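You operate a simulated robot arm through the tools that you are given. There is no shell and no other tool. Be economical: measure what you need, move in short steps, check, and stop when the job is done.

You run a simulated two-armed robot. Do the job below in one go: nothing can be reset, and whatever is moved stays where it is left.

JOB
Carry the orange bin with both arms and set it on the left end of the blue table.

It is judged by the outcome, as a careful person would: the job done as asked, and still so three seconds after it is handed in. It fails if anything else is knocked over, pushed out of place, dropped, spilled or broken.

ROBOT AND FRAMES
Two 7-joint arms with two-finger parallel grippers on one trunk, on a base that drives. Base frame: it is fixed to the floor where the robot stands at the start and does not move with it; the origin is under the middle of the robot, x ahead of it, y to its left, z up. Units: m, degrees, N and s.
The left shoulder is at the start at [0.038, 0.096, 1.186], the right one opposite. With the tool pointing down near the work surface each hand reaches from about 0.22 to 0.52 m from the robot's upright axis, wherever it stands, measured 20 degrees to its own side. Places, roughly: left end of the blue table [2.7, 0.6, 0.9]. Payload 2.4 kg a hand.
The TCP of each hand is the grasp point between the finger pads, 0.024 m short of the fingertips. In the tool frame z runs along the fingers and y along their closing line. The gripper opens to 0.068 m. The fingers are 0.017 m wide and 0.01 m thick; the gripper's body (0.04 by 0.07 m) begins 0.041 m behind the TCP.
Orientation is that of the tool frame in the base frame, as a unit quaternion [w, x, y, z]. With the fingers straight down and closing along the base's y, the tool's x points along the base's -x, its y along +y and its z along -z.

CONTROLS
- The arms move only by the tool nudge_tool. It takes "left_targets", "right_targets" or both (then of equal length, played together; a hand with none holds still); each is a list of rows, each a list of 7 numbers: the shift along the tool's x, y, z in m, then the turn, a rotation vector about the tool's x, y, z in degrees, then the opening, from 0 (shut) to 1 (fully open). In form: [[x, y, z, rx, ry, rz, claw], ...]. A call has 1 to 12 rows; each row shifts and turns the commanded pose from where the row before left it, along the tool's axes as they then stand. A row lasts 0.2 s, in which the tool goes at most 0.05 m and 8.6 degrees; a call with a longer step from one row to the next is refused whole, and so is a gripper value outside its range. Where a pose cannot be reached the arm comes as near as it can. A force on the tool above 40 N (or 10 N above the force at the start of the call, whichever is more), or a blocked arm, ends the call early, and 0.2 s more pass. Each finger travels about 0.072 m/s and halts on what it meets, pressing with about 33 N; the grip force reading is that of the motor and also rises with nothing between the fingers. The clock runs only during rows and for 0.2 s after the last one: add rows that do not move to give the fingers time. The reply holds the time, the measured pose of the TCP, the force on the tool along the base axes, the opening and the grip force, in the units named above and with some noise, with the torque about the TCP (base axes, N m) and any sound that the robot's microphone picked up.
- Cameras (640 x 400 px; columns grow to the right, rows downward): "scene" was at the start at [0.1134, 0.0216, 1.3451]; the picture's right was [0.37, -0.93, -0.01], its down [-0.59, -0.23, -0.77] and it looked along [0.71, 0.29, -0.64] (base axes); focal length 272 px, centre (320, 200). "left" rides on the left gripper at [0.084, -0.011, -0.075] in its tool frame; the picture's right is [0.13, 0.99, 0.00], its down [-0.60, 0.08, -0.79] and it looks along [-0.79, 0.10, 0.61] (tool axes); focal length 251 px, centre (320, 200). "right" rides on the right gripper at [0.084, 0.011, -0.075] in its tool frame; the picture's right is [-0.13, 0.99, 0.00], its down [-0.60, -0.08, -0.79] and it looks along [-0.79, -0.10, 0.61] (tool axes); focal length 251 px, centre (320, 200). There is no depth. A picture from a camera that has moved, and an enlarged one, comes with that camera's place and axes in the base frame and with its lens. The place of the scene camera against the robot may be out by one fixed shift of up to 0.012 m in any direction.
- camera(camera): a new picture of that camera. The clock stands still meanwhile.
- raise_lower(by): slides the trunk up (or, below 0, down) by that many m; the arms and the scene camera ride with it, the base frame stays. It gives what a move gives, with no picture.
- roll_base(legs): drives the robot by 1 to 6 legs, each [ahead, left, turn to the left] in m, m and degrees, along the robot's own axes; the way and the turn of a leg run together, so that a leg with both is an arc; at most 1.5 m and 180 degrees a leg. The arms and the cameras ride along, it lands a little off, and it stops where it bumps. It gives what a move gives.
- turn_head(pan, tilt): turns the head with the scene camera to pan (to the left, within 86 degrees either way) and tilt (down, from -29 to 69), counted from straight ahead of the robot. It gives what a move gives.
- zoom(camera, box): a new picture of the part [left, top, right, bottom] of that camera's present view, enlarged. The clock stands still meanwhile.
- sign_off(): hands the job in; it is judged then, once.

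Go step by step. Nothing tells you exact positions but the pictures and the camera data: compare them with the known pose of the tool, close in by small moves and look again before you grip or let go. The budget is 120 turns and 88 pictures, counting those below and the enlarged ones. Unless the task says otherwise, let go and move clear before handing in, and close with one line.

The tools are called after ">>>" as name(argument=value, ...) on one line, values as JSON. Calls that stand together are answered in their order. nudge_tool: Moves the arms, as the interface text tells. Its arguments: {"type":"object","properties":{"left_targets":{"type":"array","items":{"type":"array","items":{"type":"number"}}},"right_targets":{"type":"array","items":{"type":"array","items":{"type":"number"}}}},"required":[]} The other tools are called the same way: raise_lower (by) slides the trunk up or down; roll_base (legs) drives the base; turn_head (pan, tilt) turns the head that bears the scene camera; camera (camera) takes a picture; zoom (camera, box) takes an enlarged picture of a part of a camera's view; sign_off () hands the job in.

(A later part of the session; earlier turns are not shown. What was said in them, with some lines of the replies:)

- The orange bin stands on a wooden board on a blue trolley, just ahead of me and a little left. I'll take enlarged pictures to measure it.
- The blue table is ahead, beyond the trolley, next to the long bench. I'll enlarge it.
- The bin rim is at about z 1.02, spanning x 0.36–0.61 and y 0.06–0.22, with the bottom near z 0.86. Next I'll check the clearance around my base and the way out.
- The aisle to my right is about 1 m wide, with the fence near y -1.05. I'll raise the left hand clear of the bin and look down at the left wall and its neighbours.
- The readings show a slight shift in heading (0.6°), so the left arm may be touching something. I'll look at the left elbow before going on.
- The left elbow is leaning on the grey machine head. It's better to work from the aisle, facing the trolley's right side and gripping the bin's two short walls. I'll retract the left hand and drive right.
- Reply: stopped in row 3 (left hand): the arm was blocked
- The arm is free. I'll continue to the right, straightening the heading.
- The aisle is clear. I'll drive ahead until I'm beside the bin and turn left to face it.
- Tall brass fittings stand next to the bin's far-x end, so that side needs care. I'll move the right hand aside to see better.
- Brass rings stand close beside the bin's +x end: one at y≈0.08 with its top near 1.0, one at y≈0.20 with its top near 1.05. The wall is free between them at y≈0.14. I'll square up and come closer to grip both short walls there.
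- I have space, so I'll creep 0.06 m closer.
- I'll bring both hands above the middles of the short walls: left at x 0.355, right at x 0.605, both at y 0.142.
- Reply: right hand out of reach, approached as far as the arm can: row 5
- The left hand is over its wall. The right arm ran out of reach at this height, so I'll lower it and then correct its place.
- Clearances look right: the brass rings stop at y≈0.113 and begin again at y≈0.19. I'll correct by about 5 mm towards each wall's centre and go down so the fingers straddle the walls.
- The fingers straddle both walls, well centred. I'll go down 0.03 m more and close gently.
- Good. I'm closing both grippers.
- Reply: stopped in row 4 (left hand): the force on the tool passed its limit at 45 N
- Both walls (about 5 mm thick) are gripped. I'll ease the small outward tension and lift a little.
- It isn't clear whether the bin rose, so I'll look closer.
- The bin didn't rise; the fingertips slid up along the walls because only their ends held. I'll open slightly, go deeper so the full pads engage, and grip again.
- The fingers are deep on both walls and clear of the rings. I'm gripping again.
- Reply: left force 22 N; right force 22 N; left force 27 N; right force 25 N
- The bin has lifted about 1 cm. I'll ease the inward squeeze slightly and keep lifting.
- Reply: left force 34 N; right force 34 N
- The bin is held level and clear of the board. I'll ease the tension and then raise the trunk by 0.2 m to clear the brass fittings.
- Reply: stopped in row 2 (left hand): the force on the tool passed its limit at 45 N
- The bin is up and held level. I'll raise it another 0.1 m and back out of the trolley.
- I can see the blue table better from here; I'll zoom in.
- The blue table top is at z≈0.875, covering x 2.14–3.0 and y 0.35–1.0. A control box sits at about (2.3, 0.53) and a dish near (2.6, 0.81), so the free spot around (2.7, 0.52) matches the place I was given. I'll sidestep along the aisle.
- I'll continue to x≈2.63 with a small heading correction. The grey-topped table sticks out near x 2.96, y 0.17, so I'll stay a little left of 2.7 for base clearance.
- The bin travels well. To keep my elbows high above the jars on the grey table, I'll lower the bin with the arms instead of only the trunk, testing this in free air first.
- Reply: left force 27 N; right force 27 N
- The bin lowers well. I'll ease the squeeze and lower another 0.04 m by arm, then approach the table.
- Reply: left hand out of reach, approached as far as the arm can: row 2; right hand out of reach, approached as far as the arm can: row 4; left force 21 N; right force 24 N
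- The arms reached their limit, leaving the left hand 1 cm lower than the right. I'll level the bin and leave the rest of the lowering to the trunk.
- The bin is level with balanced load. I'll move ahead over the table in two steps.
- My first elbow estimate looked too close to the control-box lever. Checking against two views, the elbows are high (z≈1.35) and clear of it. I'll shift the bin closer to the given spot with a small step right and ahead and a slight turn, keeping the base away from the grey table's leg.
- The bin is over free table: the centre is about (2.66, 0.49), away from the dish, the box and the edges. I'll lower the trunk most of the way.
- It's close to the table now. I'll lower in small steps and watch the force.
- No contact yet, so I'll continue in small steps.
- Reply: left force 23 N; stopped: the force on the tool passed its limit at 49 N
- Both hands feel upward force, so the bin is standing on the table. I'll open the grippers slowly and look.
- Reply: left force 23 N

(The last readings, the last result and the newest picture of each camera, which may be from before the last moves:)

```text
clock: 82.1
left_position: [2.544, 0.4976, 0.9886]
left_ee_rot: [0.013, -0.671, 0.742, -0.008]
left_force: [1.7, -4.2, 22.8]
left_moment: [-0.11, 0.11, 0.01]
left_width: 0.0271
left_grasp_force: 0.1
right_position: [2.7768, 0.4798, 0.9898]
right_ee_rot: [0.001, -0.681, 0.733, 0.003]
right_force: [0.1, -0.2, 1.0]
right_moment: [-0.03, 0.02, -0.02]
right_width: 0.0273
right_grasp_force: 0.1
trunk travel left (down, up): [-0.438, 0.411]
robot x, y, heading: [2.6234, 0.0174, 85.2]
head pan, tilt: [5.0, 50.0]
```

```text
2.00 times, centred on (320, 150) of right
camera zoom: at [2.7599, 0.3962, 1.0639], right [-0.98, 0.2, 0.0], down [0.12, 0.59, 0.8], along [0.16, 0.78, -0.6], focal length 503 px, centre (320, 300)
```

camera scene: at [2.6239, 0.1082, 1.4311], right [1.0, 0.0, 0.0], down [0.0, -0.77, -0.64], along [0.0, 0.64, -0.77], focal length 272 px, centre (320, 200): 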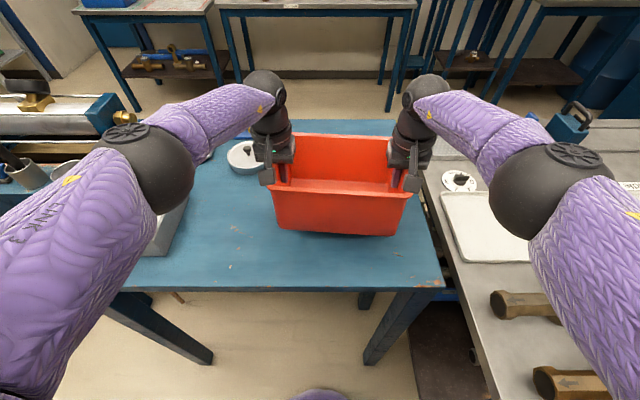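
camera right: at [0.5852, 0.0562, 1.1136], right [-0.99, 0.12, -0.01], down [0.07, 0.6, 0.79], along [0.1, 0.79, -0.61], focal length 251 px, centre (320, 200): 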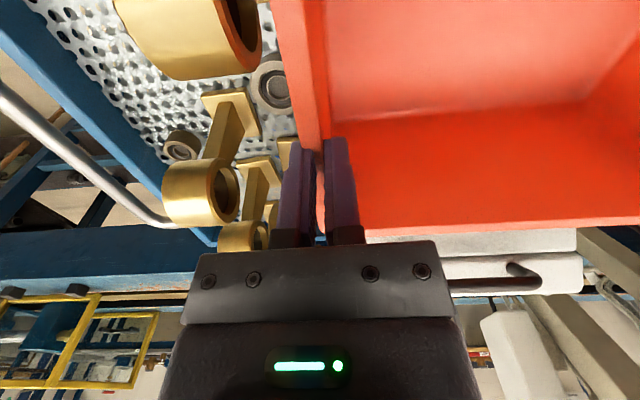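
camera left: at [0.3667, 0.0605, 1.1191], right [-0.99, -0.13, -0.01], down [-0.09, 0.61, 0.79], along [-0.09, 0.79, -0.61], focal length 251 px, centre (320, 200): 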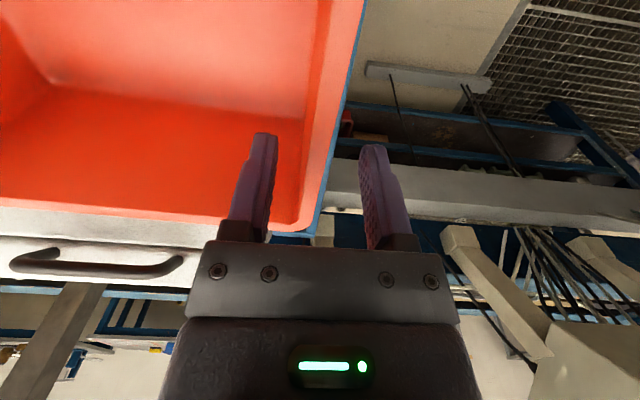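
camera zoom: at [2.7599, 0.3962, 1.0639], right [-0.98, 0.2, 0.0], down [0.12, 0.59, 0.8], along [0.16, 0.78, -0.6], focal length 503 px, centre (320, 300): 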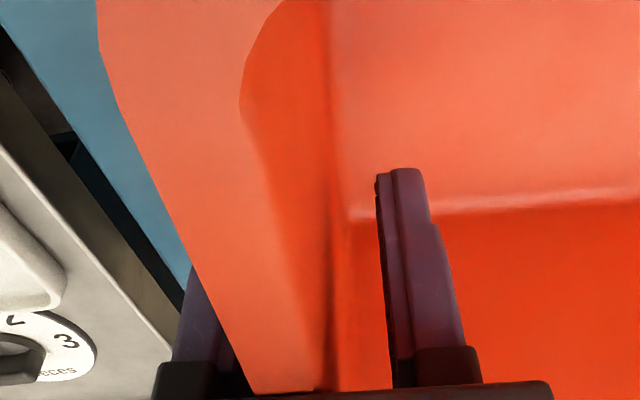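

The bin rests on the table and the left hand is only touching the rim's top. I'll raise both hands straight up.

>>> nudge_tool(left_targets=[[0, 0, -0.01, 0, 0, 0, 0.4], [0, 0, -0.015, 0, 0, 0, 0.4], [0, 0, -0.02, 0, 0, 0, 0.4], [0, 0, -0.02, 0, 0, 0, 0.4], [0, 0, -0.02, 0, 0, 0, 0.4]], right_targets=[[0, 0, -0.01, 0, 0, 0, 0.4], [0, 0, -0.015, 0, 0, 0, 0.4], [0, 0, -0.02, 0, 0, 0, 0.4], [0, 0, -0.02, 0, 0, 0, 0.4], [0, 0, -0.02, 0, 0, 0, 0.4]])

>>> camera(camera="scene")

```text
clock: 83.3
left_position: [2.5424, 0.4995, 1.0716]
left_ee_rot: [0.012, -0.67, 0.742, -0.01]
left_force: [-0.6, -0.3, 0.5]
left_moment: [0.03, 0.01, -0.02]
left_width: 0.0271
left_grasp_force: 0.1
right_position: [2.7768, 0.4809, 1.0718]
right_ee_rot: [0.001, -0.68, 0.733, 0.001]
right_force: [-0.2, -0.3, 0.6]
right_moment: [0.01, -0.01, -0.02]
right_width: 0.0271
right_grasp_force: 0.1
trunk travel left (down, up): [-0.438, 0.411]
robot x, y, heading: [2.6209, 0.0127, 85.3]
head pan, tilt: [5.0, 50.0]
```

```text
28 pictures are left
camera scene: at [2.6245, 0.1143, 1.3691], right [1.0, 0.0, 0.0], down [0.0, -0.77, -0.64], along [0.0, 0.64, -0.77], focal length 272 px, centre (320, 200)
```

scene: 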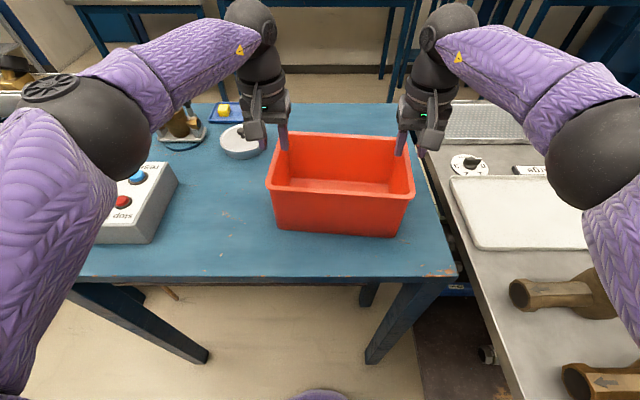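

The hands are free above the rim and the bin stands on the table. I'll raise the trunk and back away.

>>> raise_lower(by=0.12)

>>> roll_base(legs=[[-0.25, 0, 0]])

>>> roll_base(legs=[[-0.2, 0, 0]])

>>> turn_head(pan=5, tilt=30)

>>> camera(camera="scene")

```text
clock: 84.8
left_position: [2.5389, 0.4994, 1.1924]
left_ee_rot: [0.012, -0.67, 0.742, -0.01]
left_force: [0.0, 0.8, -1.0]
left_moment: [0.0, 0.01, -0.02]
left_width: 0.0275
left_grasp_force: 0.0
right_position: [2.777, 0.4825, 1.1945]
right_ee_rot: [0.001, -0.681, 0.733, 0.002]
right_force: [0.2, 0.1, 0.3]
right_moment: [0.0, -0.01, 0.02]
right_width: 0.0273
right_grasp_force: 0.1
trunk travel left (down, up): [-0.558, 0.291]
robot x, y, heading: [2.6217, 0.0142, 85.0]
head pan, tilt: [5.0, 50.0]
```

```text
clock: 86.6
left_position: [2.5165, 0.2458, 1.1924]
left_ee_rot: [0.011, -0.672, 0.74, -0.009]
left_force: [0.6, -0.4, 0.1]
left_moment: [0.01, 0.03, 0.03]
left_width: 0.0274
left_grasp_force: 0.1
right_position: [2.7542, 0.2287, 1.1925]
right_ee_rot: [0.003, -0.682, 0.732, 0.003]
right_force: [-0.4, 0.5, 0.9]
right_moment: [0.02, -0.03, 0.02]
right_width: 0.0272
right_grasp_force: 0.1
trunk travel left (down, up): [-0.558, 0.291]
robot x, y, heading: [2.6019, -0.2387, 85.5]
head pan, tilt: [5.0, 50.0]
```

```text
clock: 88.2
left_position: [2.5014, 0.0445, 1.1933]
left_ee_rot: [0.012, -0.673, 0.739, -0.009]
left_force: [0.4, -0.9, 0.9]
left_moment: [0.0, 0.01, 0.0]
left_width: 0.0273
left_grasp_force: 0.1
right_position: [2.7369, 0.0285, 1.1934]
right_ee_rot: [0.001, -0.683, 0.73, 0.003]
right_force: [-0.2, -0.3, 0.3]
right_moment: [0.03, 0.01, -0.02]
right_width: 0.0273
right_grasp_force: 0.2
trunk travel left (down, up): [-0.558, 0.291]
robot x, y, heading: [2.5882, -0.4346, 85.7]
head pan, tilt: [5.0, 50.0]
```

```text
clock: 89.0
left_position: [2.4997, 0.0461, 1.1923]
left_ee_rot: [0.011, -0.674, 0.739, -0.01]
left_force: [-0.2, -0.2, 0.4]
left_moment: [-0.04, -0.04, 0.01]
left_width: 0.027
left_grasp_force: 0.1
right_position: [2.7369, 0.0282, 1.1932]
right_ee_rot: [0.002, -0.684, 0.73, 0.002]
right_force: [-0.9, 0.6, 0.3]
right_moment: [0.02, 0.04, 0.0]
right_width: 0.0274
right_grasp_force: 0.1
trunk travel left (down, up): [-0.558, 0.291]
robot x, y, heading: [2.5826, -0.4372, 85.6]
head pan, tilt: [5.0, 30.0]
```

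```text
27 pictures are left
camera scene: at [2.5859, -0.3357, 1.519], right [1.0, 0.01, 0.0], down [0.0, -0.5, -0.87], along [-0.01, 0.87, -0.5], focal length 272 px, centre (320, 200)
```

scene: 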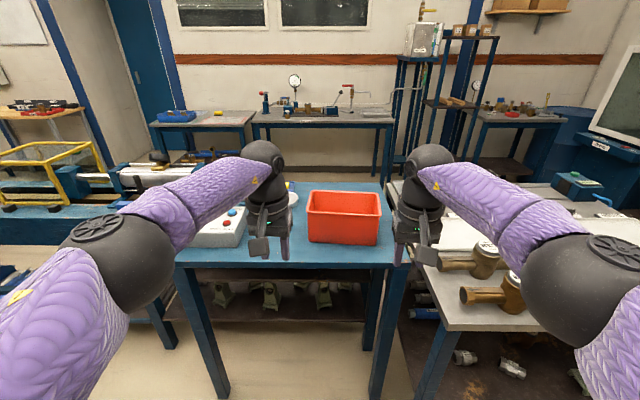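

The bin stands upright on the table, close to the given spot. I'll sidestep a little to check that the control box's lever and the dish were left undisturbed.

>>> roll_base(legs=[[-0.05, 0.3, 0]])

>>> zoom(camera="scene", box=[200, 130, 520, 330])

```text
clock: 91.1
left_position: [2.2048, 0.0214, 1.1932]
left_ee_rot: [0.011, -0.669, 0.743, -0.009]
left_force: [-0.7, -0.7, 0.0]
left_moment: [0.04, 0.02, -0.04]
left_width: 0.0273
left_grasp_force: 0.1
right_position: [2.4417, 0.0005, 1.1929]
right_ee_rot: [0.001, -0.679, 0.734, 0.001]
right_force: [0.0, -0.3, -0.3]
right_moment: [-0.02, -0.02, -0.02]
right_width: 0.0273
right_grasp_force: 0.0
trunk travel left (down, up): [-0.558, 0.291]
robot x, y, heading: [2.2838, -0.4639, 85.0]
head pan, tilt: [5.0, 30.0]
```

```text
2.00 times, centred on (360, 230) of scene
camera zoom: at [2.2868, -0.3613, 1.5191], right [1.0, 0.0, 0.0], down [0.0, -0.5, -0.87], along [0.0, 0.87, -0.5], focal length 545 px, centre (240, 140)
```

zoom: 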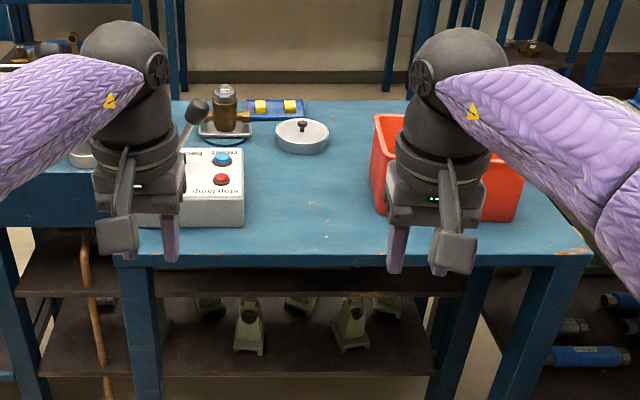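

Everything else on the table is as it was: the lever is up and the dish and valve are in place. The bin stands firmly on the table, so I'm handing in.

>>> sign_off()

```text
The job is handed in.
```

I carried the orange bin with both arms and set it upright on the blue table, released and clear, at about [2.66, 0.49] near the given "left end" spot of [2.7, 0.6]. That spot is the right end of the table as I faced it, and I went by the coordinates. Early on, my left elbow briefly leaned on the grey machine by the trolley; in the pictures nothing looks moved or knocked over.
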